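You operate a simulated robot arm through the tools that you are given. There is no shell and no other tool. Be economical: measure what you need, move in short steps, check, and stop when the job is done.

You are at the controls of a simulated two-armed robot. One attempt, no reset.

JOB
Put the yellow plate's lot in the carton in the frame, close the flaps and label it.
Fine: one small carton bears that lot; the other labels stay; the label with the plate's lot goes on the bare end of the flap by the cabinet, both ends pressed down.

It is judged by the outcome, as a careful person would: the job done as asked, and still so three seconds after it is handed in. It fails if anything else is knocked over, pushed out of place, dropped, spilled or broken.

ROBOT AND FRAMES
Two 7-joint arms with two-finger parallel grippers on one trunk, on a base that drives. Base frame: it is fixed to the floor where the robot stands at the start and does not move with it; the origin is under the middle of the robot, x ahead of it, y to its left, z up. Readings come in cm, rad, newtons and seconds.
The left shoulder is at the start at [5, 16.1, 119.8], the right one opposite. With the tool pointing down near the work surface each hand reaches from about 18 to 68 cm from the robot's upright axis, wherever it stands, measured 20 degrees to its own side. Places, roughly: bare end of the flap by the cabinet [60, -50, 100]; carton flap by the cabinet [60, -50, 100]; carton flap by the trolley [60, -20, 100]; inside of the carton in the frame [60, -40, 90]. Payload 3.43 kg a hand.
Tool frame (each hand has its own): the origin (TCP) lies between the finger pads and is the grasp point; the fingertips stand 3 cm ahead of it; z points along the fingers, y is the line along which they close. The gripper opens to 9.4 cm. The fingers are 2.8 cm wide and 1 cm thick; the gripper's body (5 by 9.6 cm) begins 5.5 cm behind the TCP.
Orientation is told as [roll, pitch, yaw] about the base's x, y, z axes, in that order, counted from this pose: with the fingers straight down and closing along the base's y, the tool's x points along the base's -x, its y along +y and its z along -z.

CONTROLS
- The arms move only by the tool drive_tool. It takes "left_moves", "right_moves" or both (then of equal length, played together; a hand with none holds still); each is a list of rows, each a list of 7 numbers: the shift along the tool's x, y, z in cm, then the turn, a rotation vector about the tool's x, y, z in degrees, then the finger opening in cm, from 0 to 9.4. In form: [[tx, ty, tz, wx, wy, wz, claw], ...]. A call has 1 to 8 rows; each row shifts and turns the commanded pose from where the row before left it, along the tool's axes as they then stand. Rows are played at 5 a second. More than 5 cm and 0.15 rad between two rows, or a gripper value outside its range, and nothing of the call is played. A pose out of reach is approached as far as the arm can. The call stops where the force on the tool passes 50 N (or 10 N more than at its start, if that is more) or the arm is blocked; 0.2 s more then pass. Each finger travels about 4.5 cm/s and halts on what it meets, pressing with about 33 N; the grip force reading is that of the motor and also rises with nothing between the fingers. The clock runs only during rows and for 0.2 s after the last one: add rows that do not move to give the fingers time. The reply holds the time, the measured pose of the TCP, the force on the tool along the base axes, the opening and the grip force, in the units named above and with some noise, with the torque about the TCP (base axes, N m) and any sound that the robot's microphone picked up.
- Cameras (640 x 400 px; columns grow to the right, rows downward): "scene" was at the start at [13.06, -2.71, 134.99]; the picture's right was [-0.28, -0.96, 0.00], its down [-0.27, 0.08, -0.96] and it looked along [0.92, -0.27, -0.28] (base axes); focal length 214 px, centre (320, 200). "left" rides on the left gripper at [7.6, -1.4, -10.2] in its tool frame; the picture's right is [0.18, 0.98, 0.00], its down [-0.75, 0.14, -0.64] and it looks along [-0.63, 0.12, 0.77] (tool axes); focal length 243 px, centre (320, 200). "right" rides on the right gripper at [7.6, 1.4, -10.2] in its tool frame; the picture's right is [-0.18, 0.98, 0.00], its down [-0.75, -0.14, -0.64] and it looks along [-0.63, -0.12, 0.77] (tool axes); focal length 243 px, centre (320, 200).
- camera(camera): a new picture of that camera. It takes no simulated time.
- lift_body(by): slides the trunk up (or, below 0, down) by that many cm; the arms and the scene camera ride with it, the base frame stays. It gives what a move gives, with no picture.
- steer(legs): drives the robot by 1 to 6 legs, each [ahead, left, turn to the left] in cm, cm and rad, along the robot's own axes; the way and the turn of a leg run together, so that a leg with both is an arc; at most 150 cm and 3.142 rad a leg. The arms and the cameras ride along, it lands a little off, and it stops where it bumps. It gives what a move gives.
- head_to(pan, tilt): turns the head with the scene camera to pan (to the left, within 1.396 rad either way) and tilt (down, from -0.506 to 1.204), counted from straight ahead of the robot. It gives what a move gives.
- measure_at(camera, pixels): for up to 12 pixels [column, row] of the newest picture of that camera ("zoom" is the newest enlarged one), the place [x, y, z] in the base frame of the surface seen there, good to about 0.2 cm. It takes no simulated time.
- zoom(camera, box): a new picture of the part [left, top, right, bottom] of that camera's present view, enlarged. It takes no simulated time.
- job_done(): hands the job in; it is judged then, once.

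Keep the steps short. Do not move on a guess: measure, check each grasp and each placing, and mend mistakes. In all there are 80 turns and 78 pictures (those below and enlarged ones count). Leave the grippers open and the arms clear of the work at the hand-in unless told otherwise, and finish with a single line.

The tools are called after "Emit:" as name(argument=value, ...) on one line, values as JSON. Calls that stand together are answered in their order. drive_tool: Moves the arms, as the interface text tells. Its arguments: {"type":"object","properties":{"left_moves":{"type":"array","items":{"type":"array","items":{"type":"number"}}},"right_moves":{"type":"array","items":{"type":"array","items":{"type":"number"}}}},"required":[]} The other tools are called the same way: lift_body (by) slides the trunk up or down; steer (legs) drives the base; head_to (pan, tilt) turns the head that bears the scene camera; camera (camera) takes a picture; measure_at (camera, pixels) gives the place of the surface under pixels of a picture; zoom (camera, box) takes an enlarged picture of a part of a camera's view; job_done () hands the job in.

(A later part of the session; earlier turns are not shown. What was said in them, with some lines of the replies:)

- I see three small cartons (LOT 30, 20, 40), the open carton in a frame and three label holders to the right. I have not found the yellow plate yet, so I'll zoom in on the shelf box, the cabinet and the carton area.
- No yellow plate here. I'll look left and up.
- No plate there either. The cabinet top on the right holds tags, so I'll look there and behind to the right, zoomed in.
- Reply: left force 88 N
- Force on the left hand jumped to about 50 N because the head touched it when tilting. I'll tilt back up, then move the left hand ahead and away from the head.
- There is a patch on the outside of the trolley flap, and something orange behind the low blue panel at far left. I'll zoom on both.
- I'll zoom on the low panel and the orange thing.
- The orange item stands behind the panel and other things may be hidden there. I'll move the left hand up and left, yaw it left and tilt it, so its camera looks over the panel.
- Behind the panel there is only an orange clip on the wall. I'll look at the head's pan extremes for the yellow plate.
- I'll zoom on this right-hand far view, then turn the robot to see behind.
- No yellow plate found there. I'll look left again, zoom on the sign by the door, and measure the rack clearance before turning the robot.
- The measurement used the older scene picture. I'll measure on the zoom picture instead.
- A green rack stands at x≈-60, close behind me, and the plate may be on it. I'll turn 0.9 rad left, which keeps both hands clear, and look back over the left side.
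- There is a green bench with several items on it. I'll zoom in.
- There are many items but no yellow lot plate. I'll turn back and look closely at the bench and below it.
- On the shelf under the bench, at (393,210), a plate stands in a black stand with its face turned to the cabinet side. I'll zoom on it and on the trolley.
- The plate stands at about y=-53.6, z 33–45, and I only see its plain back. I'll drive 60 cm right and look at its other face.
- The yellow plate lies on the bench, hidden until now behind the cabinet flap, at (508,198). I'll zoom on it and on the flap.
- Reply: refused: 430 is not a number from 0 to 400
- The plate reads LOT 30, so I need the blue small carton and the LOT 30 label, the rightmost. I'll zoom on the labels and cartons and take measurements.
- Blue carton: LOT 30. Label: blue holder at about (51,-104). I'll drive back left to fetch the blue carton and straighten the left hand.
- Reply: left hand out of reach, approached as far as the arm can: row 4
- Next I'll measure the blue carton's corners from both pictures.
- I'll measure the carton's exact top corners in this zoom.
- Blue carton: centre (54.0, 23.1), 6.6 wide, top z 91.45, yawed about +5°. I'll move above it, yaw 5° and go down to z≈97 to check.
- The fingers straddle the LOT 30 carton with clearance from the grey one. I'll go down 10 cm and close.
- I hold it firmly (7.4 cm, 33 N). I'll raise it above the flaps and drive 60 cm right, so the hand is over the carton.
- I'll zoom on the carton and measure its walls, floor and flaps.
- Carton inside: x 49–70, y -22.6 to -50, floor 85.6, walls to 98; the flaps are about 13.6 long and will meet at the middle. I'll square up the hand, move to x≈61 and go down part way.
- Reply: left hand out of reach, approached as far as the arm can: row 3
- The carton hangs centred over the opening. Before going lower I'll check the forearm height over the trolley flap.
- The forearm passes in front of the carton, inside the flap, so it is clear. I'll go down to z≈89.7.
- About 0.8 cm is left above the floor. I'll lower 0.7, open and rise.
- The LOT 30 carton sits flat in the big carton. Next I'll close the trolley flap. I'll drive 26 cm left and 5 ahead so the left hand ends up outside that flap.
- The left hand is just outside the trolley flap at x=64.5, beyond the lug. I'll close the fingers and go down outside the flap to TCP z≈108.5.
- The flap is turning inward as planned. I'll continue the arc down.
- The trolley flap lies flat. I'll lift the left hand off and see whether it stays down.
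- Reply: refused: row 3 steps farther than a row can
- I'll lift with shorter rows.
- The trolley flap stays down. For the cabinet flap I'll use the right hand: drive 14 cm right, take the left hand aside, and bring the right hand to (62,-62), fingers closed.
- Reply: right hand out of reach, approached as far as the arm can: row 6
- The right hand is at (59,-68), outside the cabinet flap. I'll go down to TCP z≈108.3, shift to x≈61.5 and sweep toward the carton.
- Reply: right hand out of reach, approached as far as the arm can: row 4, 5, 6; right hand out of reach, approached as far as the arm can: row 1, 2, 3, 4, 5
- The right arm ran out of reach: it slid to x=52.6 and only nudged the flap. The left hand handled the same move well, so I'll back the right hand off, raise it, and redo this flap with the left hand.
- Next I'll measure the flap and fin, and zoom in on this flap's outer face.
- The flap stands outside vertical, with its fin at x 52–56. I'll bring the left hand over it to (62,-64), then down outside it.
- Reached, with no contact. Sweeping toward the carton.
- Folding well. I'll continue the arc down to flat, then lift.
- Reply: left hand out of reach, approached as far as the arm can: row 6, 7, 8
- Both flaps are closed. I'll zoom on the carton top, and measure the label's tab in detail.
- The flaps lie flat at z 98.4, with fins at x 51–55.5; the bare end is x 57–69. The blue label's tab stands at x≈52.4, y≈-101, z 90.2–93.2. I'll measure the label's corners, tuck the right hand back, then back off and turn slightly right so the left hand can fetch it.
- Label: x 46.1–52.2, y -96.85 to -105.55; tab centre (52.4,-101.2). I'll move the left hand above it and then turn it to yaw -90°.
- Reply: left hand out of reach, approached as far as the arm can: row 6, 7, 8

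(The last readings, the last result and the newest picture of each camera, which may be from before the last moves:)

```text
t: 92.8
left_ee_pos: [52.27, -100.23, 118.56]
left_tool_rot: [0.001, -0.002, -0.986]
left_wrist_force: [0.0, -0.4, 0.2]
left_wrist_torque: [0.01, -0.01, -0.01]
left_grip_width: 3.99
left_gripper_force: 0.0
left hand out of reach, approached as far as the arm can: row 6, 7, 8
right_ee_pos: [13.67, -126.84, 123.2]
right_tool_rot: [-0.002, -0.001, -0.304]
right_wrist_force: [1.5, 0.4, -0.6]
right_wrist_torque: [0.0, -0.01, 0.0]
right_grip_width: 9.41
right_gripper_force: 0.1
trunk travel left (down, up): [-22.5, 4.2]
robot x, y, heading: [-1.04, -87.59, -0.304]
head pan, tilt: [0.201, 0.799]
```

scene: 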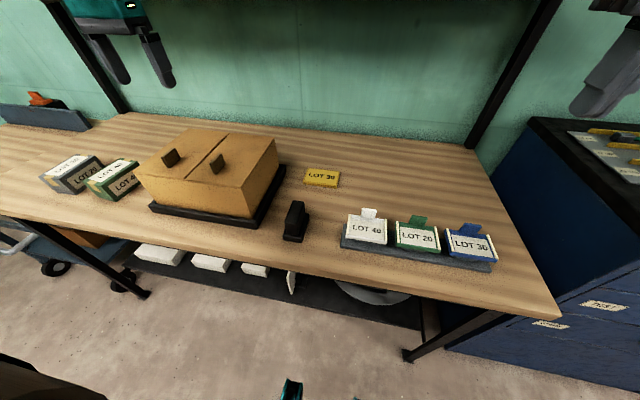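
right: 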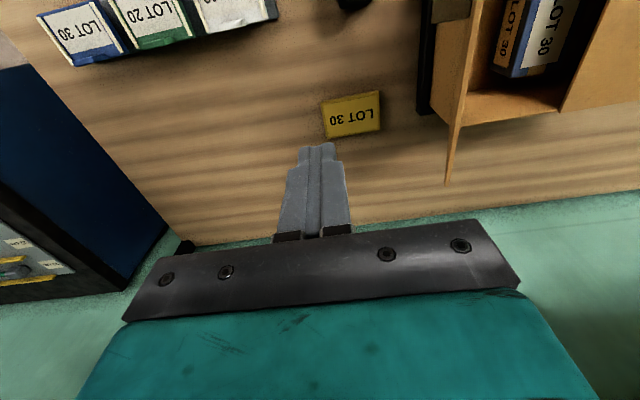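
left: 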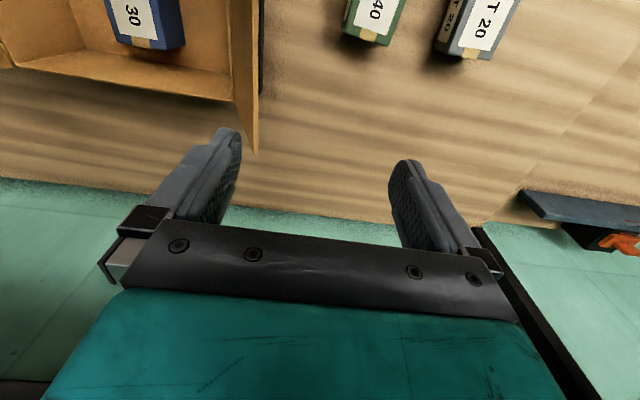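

The wrist turn is limited, but the tab is 3.05 cm wide along y, so I can grip it across its width at yaw 0. I'll turn back to yaw 0 and centre over (52.4,-101.25).

Emit:
drive_tool(left_moves=[[0, 0, 0, 0, 0, -8.1, 5], [0, 0, 0, 0, 0, -8.1, 6], [0, 0, 0, 0, 0, -8.1, 6], [0, 0, 0, 0, 0, -8.1, 6], [0, 0, 0, 0, 0, -8.1, 6], [0, 0, 0, 0, 0, -8.1, 6], [0, 0, 0, 0, 0, -7.9, 6], [0, 0, 4.5, 0, 0, 0, 6]])

Emit:
camera(camera="left")

```text
t: 94.6
left_ee_pos: [52.39, -100.32, 114.03]
left_tool_rot: [-0.001, 0.0, 0.004]
left_wrist_force: [0.1, 1.1, -0.8]
left_wrist_torque: [0.01, -0.03, -0.02]
left_grip_width: 5.99
left_gripper_force: 0.1
right_ee_pos: [13.82, -126.91, 123.25]
right_tool_rot: [0.0, -0.001, -0.304]
right_wrist_force: [-1.1, 0.2, 0.9]
right_wrist_torque: [-0.02, -0.02, -0.01]
right_grip_width: 9.39
right_gripper_force: 0.2
trunk travel left (down, up): [-22.5, 4.2]
robot x, y, heading: [-0.94, -87.09, -0.304]
head pan, tilt: [0.201, 0.799]
```

```text
20 pictures are left
```

left: 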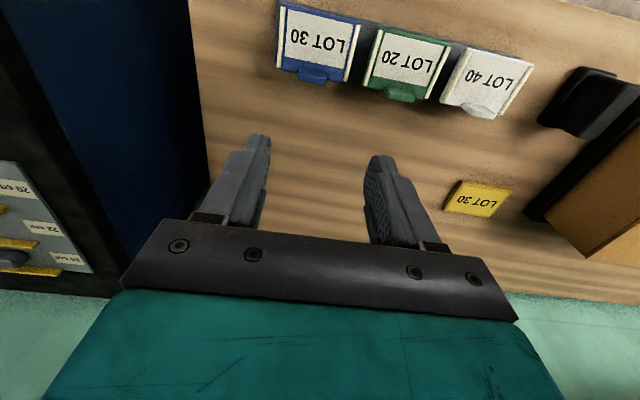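

LOT 30's tab is at (313,73) in this view. I'll measure it here to refine.

Emit:
measure_at(camera="left", pixels=[[300, 70], [313, 72], [326, 76], [299, 79], [325, 84], [313, 80], [281, 68], [345, 78]])

```text
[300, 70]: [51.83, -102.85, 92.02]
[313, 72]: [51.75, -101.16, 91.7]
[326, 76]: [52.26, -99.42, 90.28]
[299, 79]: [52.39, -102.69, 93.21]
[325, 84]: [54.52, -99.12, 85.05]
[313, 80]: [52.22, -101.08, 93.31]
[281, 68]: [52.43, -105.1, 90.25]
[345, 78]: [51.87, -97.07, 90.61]
```

Tab centre is (52.1,-101.2), top z 93.25. I'll go down to TCP z≈93.7 and close.

Emit:
drive_tool(left_moves=[[0.2, -0.9, 4, 0, 0, 0, 6], [0, 0, 4.5, 0, 0, 0, 6], [0, 0, 4.5, 0, 0, 0, 6], [0, 0, 4, 0, 0, 0, 6], [0, 0, 3.2, 0, 0, 0, 6]])

Emit:
camera(camera="left")

```text
t: 95.8
left_ee_pos: [51.68, -101.42, 93.56]
left_tool_rot: [-0.002, 0.0, 0.0]
left_wrist_force: [0.9, 1.0, 0.4]
left_wrist_torque: [-0.02, 0.0, -0.03]
left_grip_width: 6.0
left_gripper_force: 0.1
right_ee_pos: [13.71, -126.98, 123.15]
right_tool_rot: [0.001, -0.001, -0.303]
right_wrist_force: [-0.2, 0.0, -0.7]
right_wrist_torque: [0.01, 0.01, 0.02]
right_grip_width: 9.4
right_gripper_force: 0.0
trunk travel left (down, up): [-22.5, 4.2]
robot x, y, heading: [-0.95, -87.0, -0.305]
head pan, tilt: [0.201, 0.799]
```

```text
19 pictures are left
```

left: 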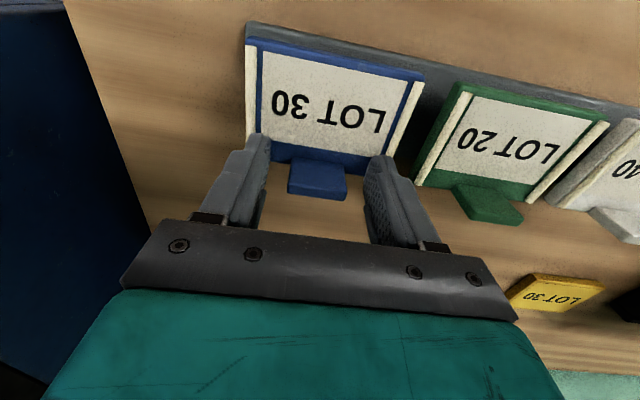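

The fingers straddle the tab. I'll shift 0.4 cm ahead, close, wait, then lift a little.

Emit:
drive_tool(left_moves=[[-0.4, 0.2, 0, 0, 0, 0, 6], [0, 0, 0, 0, 0, 0, 2], [0, 0, 0, 0, 0, 0, 2], [0, 0, 0, 0, 0, 0, 2], [0, 0, 0, 0, 0, 0, 2]])

Emit:
drive_tool(left_moves=[[0, 0, -2, 0, 0, 0, 2], [0, 0, -4, 0, 0, 0, 2], [0, 0, -4.5, 0, 0, 0, 2], [0, 0, -4.5, 0, 0, 0, 2], [0, 0, -4.5, 0, 0, 0, 2]])

Emit:
camera(camera="left")

```text
t: 97.0
left_ee_pos: [52.16, -100.95, 93.69]
left_tool_rot: [-0.001, 0.0, 0.002]
left_wrist_force: [0.4, 0.0, -0.1]
left_wrist_torque: [0.02, 0.0, -0.01]
left_grip_width: 3.33
left_gripper_force: 32.9
right_ee_pos: [13.7, -127.0, 123.34]
right_tool_rot: [0.0, -0.001, -0.304]
right_wrist_force: [0.4, -0.5, 0.0]
right_wrist_torque: [-0.02, 0.02, 0.03]
right_grip_width: 9.41
right_gripper_force: 0.1
trunk travel left (down, up): [-22.5, 4.2]
robot x, y, heading: [-0.84, -87.08, -0.298]
head pan, tilt: [0.201, 0.799]
```

```text
t: 98.2
left_ee_pos: [52.53, -101.56, 113.35]
left_tool_rot: [-0.002, -0.001, 0.002]
left_wrist_force: [-0.4, 0.2, -0.2]
left_wrist_torque: [0.01, -0.01, 0.01]
left_grip_width: 3.32
left_gripper_force: 33.2
right_ee_pos: [13.8, -127.09, 123.36]
right_tool_rot: [0.001, 0.0, -0.304]
right_wrist_force: [-0.3, -0.3, 0.6]
right_wrist_torque: [-0.01, -0.03, 0.02]
right_grip_width: 9.39
right_gripper_force: 0.1
trunk travel left (down, up): [-22.5, 4.2]
robot x, y, heading: [-0.76, -87.44, -0.305]
head pan, tilt: [0.201, 0.799]
```

```text
18 pictures are left
```

left: 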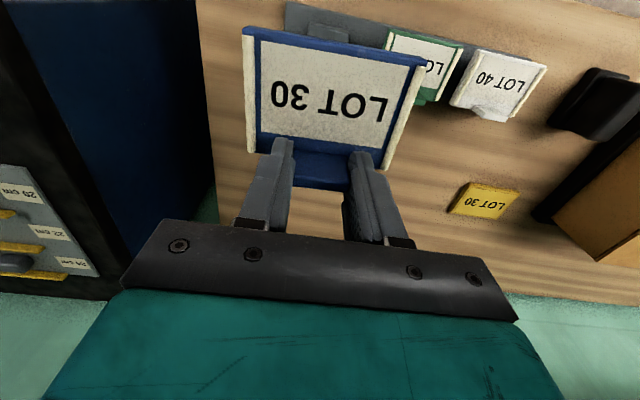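

The label is held (3.33 cm, 33 N) and level. I'll turn back and drive to the carton with the label at z≈113.

Emit:
steer(legs=[[0, 0, 0.305], [7, 27.5, 0]])

Emit:
head_to(pan=0.2, tilt=0.75)

Emit:
drive_tool(left_moves=[[0, 0, 0, 0, 0, 8.5, 2], [0, 0, 0, 0, 0, 8.5, 2], [0, 0, 0, 0, 0, 0, 2]])

Emit:
camera(camera="scene")

```text
t: 102.3
left_ee_pos: [61.43, -56.19, 113.28]
left_tool_rot: [-0.002, 0.0, 0.304]
left_wrist_force: [1.5, 0.0, 0.6]
left_wrist_torque: [0.0, -0.01, -0.03]
left_grip_width: 3.33
left_gripper_force: 33.4
right_ee_pos: [32.08, -92.09, 123.4]
right_tool_rot: [0.002, 0.0, 0.001]
right_wrist_force: [0.7, 0.0, 0.5]
right_wrist_torque: [-0.01, -0.03, 0.01]
right_grip_width: 9.39
right_gripper_force: 0.0
trunk travel left (down, up): [-22.5, 4.2]
robot x, y, heading: [6.62, -58.47, -0.001]
head pan, tilt: [0.201, 0.799]
```

```text
t: 102.9
left_ee_pos: [61.45, -56.27, 113.31]
left_tool_rot: [-0.002, -0.001, 0.303]
left_wrist_force: [-0.3, -0.1, 0.0]
left_wrist_torque: [0.0, -0.02, 0.0]
left_grip_width: 3.31
left_gripper_force: 32.6
right_ee_pos: [32.0, -92.12, 123.23]
right_tool_rot: [0.001, -0.001, 0.001]
right_wrist_force: [0.5, -0.6, -0.5]
right_wrist_torque: [0.04, -0.03, 0.0]
right_grip_width: 9.4
right_gripper_force: 0.1
trunk travel left (down, up): [-22.5, 4.2]
robot x, y, heading: [5.94, -58.53, -0.001]
head pan, tilt: [0.201, 0.75]
```

```text
t: 103.7
left_ee_pos: [61.38, -56.24, 113.29]
left_tool_rot: [-0.001, -0.003, 0.005]
left_wrist_force: [-0.1, 0.0, 0.5]
left_wrist_torque: [0.04, -0.04, 0.04]
left_grip_width: 3.32
left_gripper_force: 32.6
right_ee_pos: [32.1, -92.06, 123.3]
right_tool_rot: [0.001, 0.001, 0.001]
right_wrist_force: [0.1, 1.0, -0.6]
right_wrist_torque: [0.02, 0.02, -0.02]
right_grip_width: 9.38
right_gripper_force: 0.1
trunk travel left (down, up): [-22.5, 4.2]
robot x, y, heading: [6.14, -58.26, 0.001]
head pan, tilt: [0.201, 0.75]
```

```text
17 pictures are left
```

scene: 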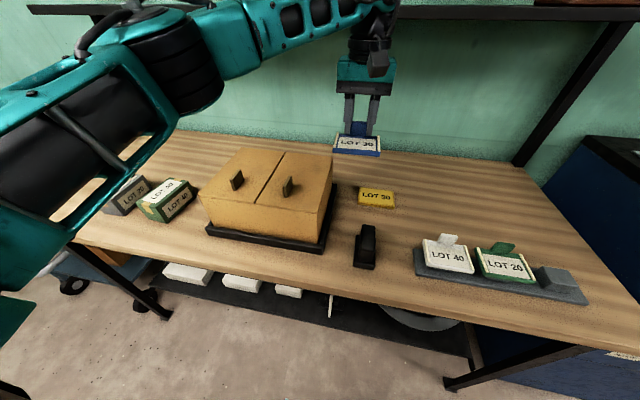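

I'll move over the bare end to (65,-43.1), go down to TCP z≈105 and check.

Emit:
drive_tool(left_moves=[[-1.2, 4.4, 0, 0, 0, 0, 2], [-1.2, 4.4, 0, 0, 0, 0, 2], [-1.2, 4.3, 0, 0, 0, 0, 2], [0, 0, 4, 0, 0, 0, 2], [0, 0, 4, 0, 0, 0, 2]])

Emit:
zoom(camera="scene", box=[190, 80, 400, 250])

Emit:
measure_at(camera="zoom", pixels=[[300, 160], [330, 150], [290, 190], [350, 200], [310, 140]])

```text
t: 104.9
left_ee_pos: [64.96, -43.37, 105.15]
left_tool_rot: [-0.001, -0.002, 0.007]
left_wrist_force: [0.0, 0.3, 0.0]
left_wrist_torque: [0.02, -0.03, 0.02]
left_grip_width: 3.34
left_gripper_force: 32.8
right_ee_pos: [32.17, -91.9, 123.34]
right_tool_rot: [-0.001, -0.001, 0.001]
right_wrist_force: [-0.2, -0.6, -0.1]
right_wrist_torque: [-0.04, -0.01, 0.01]
right_grip_width: 9.4
right_gripper_force: 0.1
trunk travel left (down, up): [-22.5, 4.2]
robot x, y, heading: [6.04, -58.5, 0.003]
head pan, tilt: [0.201, 0.75]
```

```text
2.35 times, centred on (295, 165) of scene
```

zoom: 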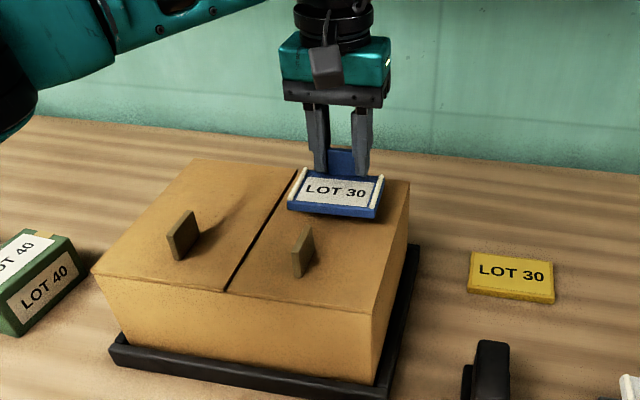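

```text
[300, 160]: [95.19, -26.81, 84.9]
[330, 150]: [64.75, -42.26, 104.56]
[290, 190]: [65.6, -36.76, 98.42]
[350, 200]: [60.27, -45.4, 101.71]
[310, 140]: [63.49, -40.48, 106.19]
```

Well aligned over the bare end, with the fin clear. I'll lower to touch.

Emit:
drive_tool(left_moves=[[0, 0, 1.2, 0, 0, 0, 2], [0, 0, 0.6, 0, 0, 0, 2], [0, 0, 0.4, 0, 0, 0, 2], [0, 0, 0.3, 0, 0, 0, 2], [0, 0, 0, 0, 0, 0, 2]])

Emit:
zoom(camera="scene", box=[250, 90, 370, 200])

```text
t: 106.1
left_ee_pos: [64.92, -43.32, 102.99]
left_tool_rot: [-0.003, -0.008, 0.009]
left_wrist_force: [3.6, 0.7, 18.8]
left_wrist_torque: [-0.07, 0.5, 0.05]
left_grip_width: 3.3
left_gripper_force: 33.6
right_ee_pos: [31.98, -92.12, 123.46]
right_tool_rot: [0.002, -0.002, 0.0]
right_wrist_force: [0.3, -0.2, -0.3]
right_wrist_torque: [0.0, -0.02, -0.04]
right_grip_width: 9.4
right_gripper_force: 0.1
trunk travel left (down, up): [-22.5, 4.2]
robot x, y, heading: [5.92, -58.51, 0.002]
head pan, tilt: [0.201, 0.75]
```

```text
3.64 times, centred on (310, 145) of scene
```

zoom: 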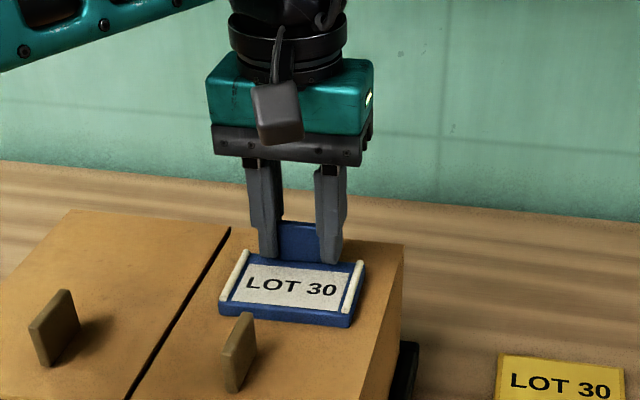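

It touches down with 19 N. I'll release and lift straight up.

Emit:
drive_tool(left_moves=[[0, 0, 0, 0, 0, 0, 5.5], [0, 0, 0, 0, 0, 0, 5.5], [0, 0, 0, 0, 0, 0, 5.5], [0, 0, -3, 0, 0, 0, 5.5], [0, 0, -4, 0, 0, 0, 5.5], [0, 0, -3, 0, 0, 0, 0], [0, 0, 0, 0, 0, 0, 0], [0, 0, 0, 0, 0, 0, 0]])

Emit:
zoom(camera="scene", box=[250, 90, 370, 200])

Emit:
measure_at(camera="zoom", pixels=[[240, 262], [226, 295], [357, 275], [346, 308], [290, 290], [300, 240], [215, 310], [235, 275], [352, 290]])

```text
t: 107.9
left_ee_pos: [64.87, -43.16, 112.39]
left_tool_rot: [-0.002, -0.002, 0.006]
left_wrist_force: [-0.5, 0.1, 0.3]
left_wrist_torque: [-0.01, 0.0, 0.01]
left_grip_width: 0.02
left_gripper_force: 13.1
right_ee_pos: [32.17, -92.17, 123.3]
right_tool_rot: [0.0, 0.0, -0.001]
right_wrist_force: [-0.7, 0.6, -0.2]
right_wrist_torque: [-0.01, 0.02, 0.01]
right_grip_width: 9.4
right_gripper_force: 0.1
trunk travel left (down, up): [-22.5, 4.2]
robot x, y, heading: [6.05, -58.7, -0.003]
head pan, tilt: [0.201, 0.75]
```

```text
3.64 times, centred on (310, 145) of scene
```

zoom: 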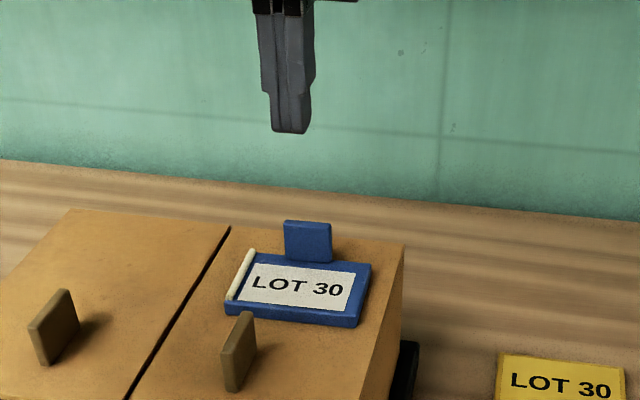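

```text
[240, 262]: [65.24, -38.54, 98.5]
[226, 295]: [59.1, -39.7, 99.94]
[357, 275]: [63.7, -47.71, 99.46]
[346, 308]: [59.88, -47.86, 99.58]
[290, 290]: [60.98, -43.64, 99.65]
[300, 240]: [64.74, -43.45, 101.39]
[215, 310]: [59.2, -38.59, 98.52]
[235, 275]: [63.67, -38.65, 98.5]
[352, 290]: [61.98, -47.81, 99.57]
```

The right strip has already seated under the pressure, and the left one (y≈-39.4) still stands up. I'll press the left end with closed fingertips.

Emit:
drive_tool(left_moves=[[2.9, 3.8, 0, 0, 0, 0, 0], [0, 0, 4, 0, 0, 0, 0], [0, 0, 4, 0, 0, 0, 0], [0, 0, 1.0, 0, 0, 0, 0], [0, 0, 0.5, 0, 0, 0, 0], [0, 0, 0.4, 0, 0, 0, 0], [0, 0, 0.3, 0, 0, 0, 0]])

```text
t: 109.5
left_ee_pos: [61.98, -39.23, 102.63]
left_tool_rot: [0.0, -0.004, 0.009]
left_wrist_force: [0.9, 0.6, 4.0]
left_wrist_torque: [0.0, 0.02, 0.0]
left_grip_width: 0.02
left_gripper_force: 33.2
right_ee_pos: [32.04, -92.01, 123.28]
right_tool_rot: [0.0, -0.001, -0.001]
right_wrist_force: [-0.7, -0.5, 0.2]
right_wrist_torque: [-0.01, 0.0, 0.02]
right_grip_width: 9.41
right_gripper_force: 0.1
trunk travel left (down, up): [-22.5, 4.2]
robot x, y, heading: [6.43, -58.28, -0.002]
head pan, tilt: [0.201, 0.75]
```

Light contact at 4 N. I'll press harder in small steps, then lift and look.

Emit:
drive_tool(left_moves=[[0, 0, 0.3, 0, 0, 0, 0], [0, 0, 0.3, 0, 0, 0, 0], [0, 0, 0.3, 0, 0, 0, 0], [0, 0, 0, 0, 0, 0, 0]])

Emit:
drive_tool(left_moves=[[0, 0, -3, 0, 0, 0, 0], [0, 0, -4, 0, 0, 0, 0], [0, 0, -2, 0, 0, 0, 0]])

Emit:
zoom(camera="scene", box=[250, 90, 370, 200])

```text
t: 110.5
left_ee_pos: [62.05, -39.27, 102.47]
left_tool_rot: [-0.005, -0.016, 0.01]
left_wrist_force: [0.7, 11.6, 42.8]
left_wrist_torque: [0.2, 0.42, -0.07]
left_grip_width: 0.0
left_gripper_force: 32.8
right_ee_pos: [31.8, -92.11, 123.45]
right_tool_rot: [0.0, -0.004, -0.001]
right_wrist_force: [0.3, -0.7, 0.6]
right_wrist_torque: [0.0, 0.0, 0.0]
right_grip_width: 9.44
right_gripper_force: 0.0
trunk travel left (down, up): [-22.5, 4.2]
robot x, y, heading: [5.96, -58.38, -0.005]
head pan, tilt: [0.201, 0.75]
```

```text
t: 111.3
left_ee_pos: [61.96, -39.1, 110.59]
left_tool_rot: [-0.001, 0.0, 0.007]
left_wrist_force: [-0.1, 0.4, 0.0]
left_wrist_torque: [-0.02, 0.01, -0.02]
left_grip_width: 0.02
left_gripper_force: 33.0
right_ee_pos: [32.08, -92.08, 123.29]
right_tool_rot: [-0.001, 0.001, -0.001]
right_wrist_force: [-0.8, -1.5, -0.2]
right_wrist_torque: [-0.01, -0.01, 0.02]
right_grip_width: 9.38
right_gripper_force: 0.0
trunk travel left (down, up): [-22.5, 4.2]
robot x, y, heading: [6.28, -58.53, -0.0]
head pan, tilt: [0.201, 0.75]
```

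```text
3.64 times, centred on (310, 145) of scene
```

zoom: 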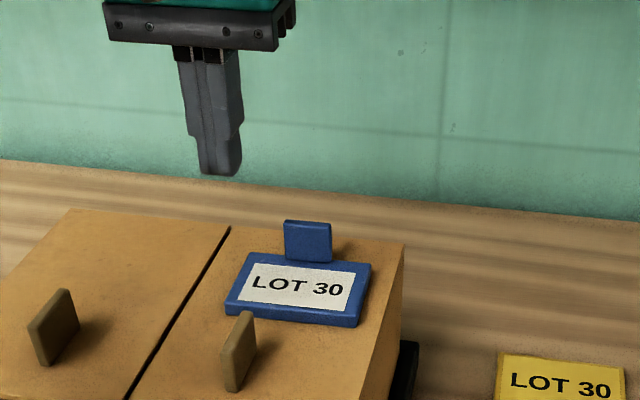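

The left strip is now flush too. I'll press the right end firmly as well, then withdraw.

Emit:
drive_tool(left_moves=[[0, -4, 0, 0, 0, 0, 0], [0, -4.2, 0, 0, 0, 0, 0], [0, 0, 4, 0, 0, 0, 0], [0, 0, 3.6, 0, 0, 0, 0], [0, 0, 0.4, 0, 0, 0, 0], [0, 0, 0.3, 0, 0, 0, 0], [0, 0, 0.3, 0, 0, 0, 0], [0, 0, 0, 0, 0, 0, 0]])

Emit:
drive_tool(left_moves=[[0, 0, -3, 0, 0, 0, 0], [0, 0, -4.5, 0, 0, 0, 0], [0, 0, -4.5, 0, 0, 0, 3], [2, 2, -3, 0, 0, 0, 6], [4, 2, 0, 0, 0, 0, 9.4], [4, 2, 0, 0, 0, 0, 9.4], [4, 2, 0, 0, 0, 0, 9.4], [4, 2, 0, 0, 0, 0, 9.4]])

Emit:
steer(legs=[[-6, 0, 0]])

Emit:
camera(camera="scene")

Emit:
zoom(camera="scene", box=[180, 110, 420, 260])

```text
t: 113.1
left_ee_pos: [62.17, -47.66, 102.57]
left_tool_rot: [-0.004, -0.016, 0.008]
left_wrist_force: [11.3, -1.9, 34.3]
left_wrist_torque: [-0.01, -0.07, -0.18]
left_grip_width: 0.0
left_gripper_force: 32.8
right_ee_pos: [31.86, -92.16, 123.32]
right_tool_rot: [0.001, -0.002, 0.001]
right_wrist_force: [-0.2, -0.1, 0.3]
right_wrist_torque: [0.02, -0.02, -0.01]
right_grip_width: 9.41
right_gripper_force: 0.0
trunk travel left (down, up): [-22.5, 4.2]
robot x, y, heading: [6.14, -58.51, 0.002]
head pan, tilt: [0.201, 0.75]
```

```text
t: 114.9
left_ee_pos: [44.51, -37.75, 116.92]
left_tool_rot: [-0.001, -0.002, 0.008]
left_wrist_force: [-0.7, 1.1, 0.0]
left_wrist_torque: [0.01, -0.01, -0.02]
left_grip_width: 9.38
left_gripper_force: 0.0
right_ee_pos: [32.03, -92.09, 123.16]
right_tool_rot: [0.0, -0.001, 0.0]
right_wrist_force: [0.1, 0.0, -0.3]
right_wrist_torque: [-0.02, 0.0, -0.01]
right_grip_width: 9.41
right_gripper_force: 0.0
trunk travel left (down, up): [-22.5, 4.2]
robot x, y, heading: [6.19, -58.45, 0.0]
head pan, tilt: [0.201, 0.75]
```

```text
t: 115.8
left_ee_pos: [38.7, -37.87, 116.92]
left_tool_rot: [-0.002, -0.001, 0.009]
left_wrist_force: [-0.4, -0.1, 0.4]
left_wrist_torque: [0.0, -0.05, -0.01]
left_grip_width: 9.4
left_gripper_force: 0.0
right_ee_pos: [26.15, -92.11, 123.41]
right_tool_rot: [0.0, -0.003, -0.001]
right_wrist_force: [-0.8, 1.2, 0.5]
right_wrist_torque: [-0.02, -0.04, 0.01]
right_grip_width: 9.42
right_gripper_force: 0.1
trunk travel left (down, up): [-22.5, 4.2]
robot x, y, heading: [-0.21, -58.5, -0.007]
head pan, tilt: [0.201, 0.75]
```

```text
12 pictures are left
```

scene: 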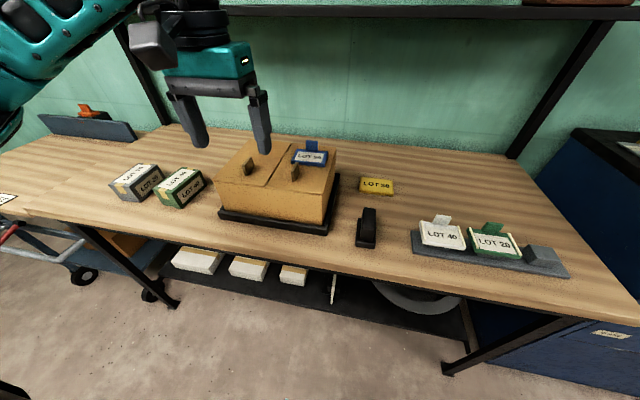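

```text
2.67 times, centred on (300, 185) of scene
```

zoom: 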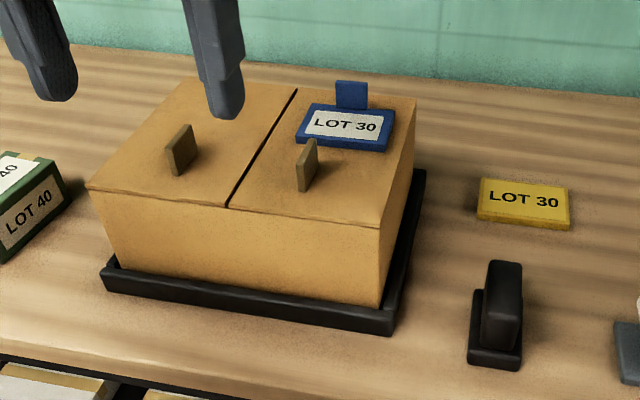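

The carton is closed with LOT 30 inside, the LOT 30 label sits flush at both ends, everything else is in place, and both grippers are open and clear. Handing in.

Emit:
job_done()

```text
The job is handed in.
```

Done: the LOT 30 carton is in the framed carton, both flaps are closed, and the LOT 30 label is on the bare end of the cabinet-side flap with both ends pressed down.
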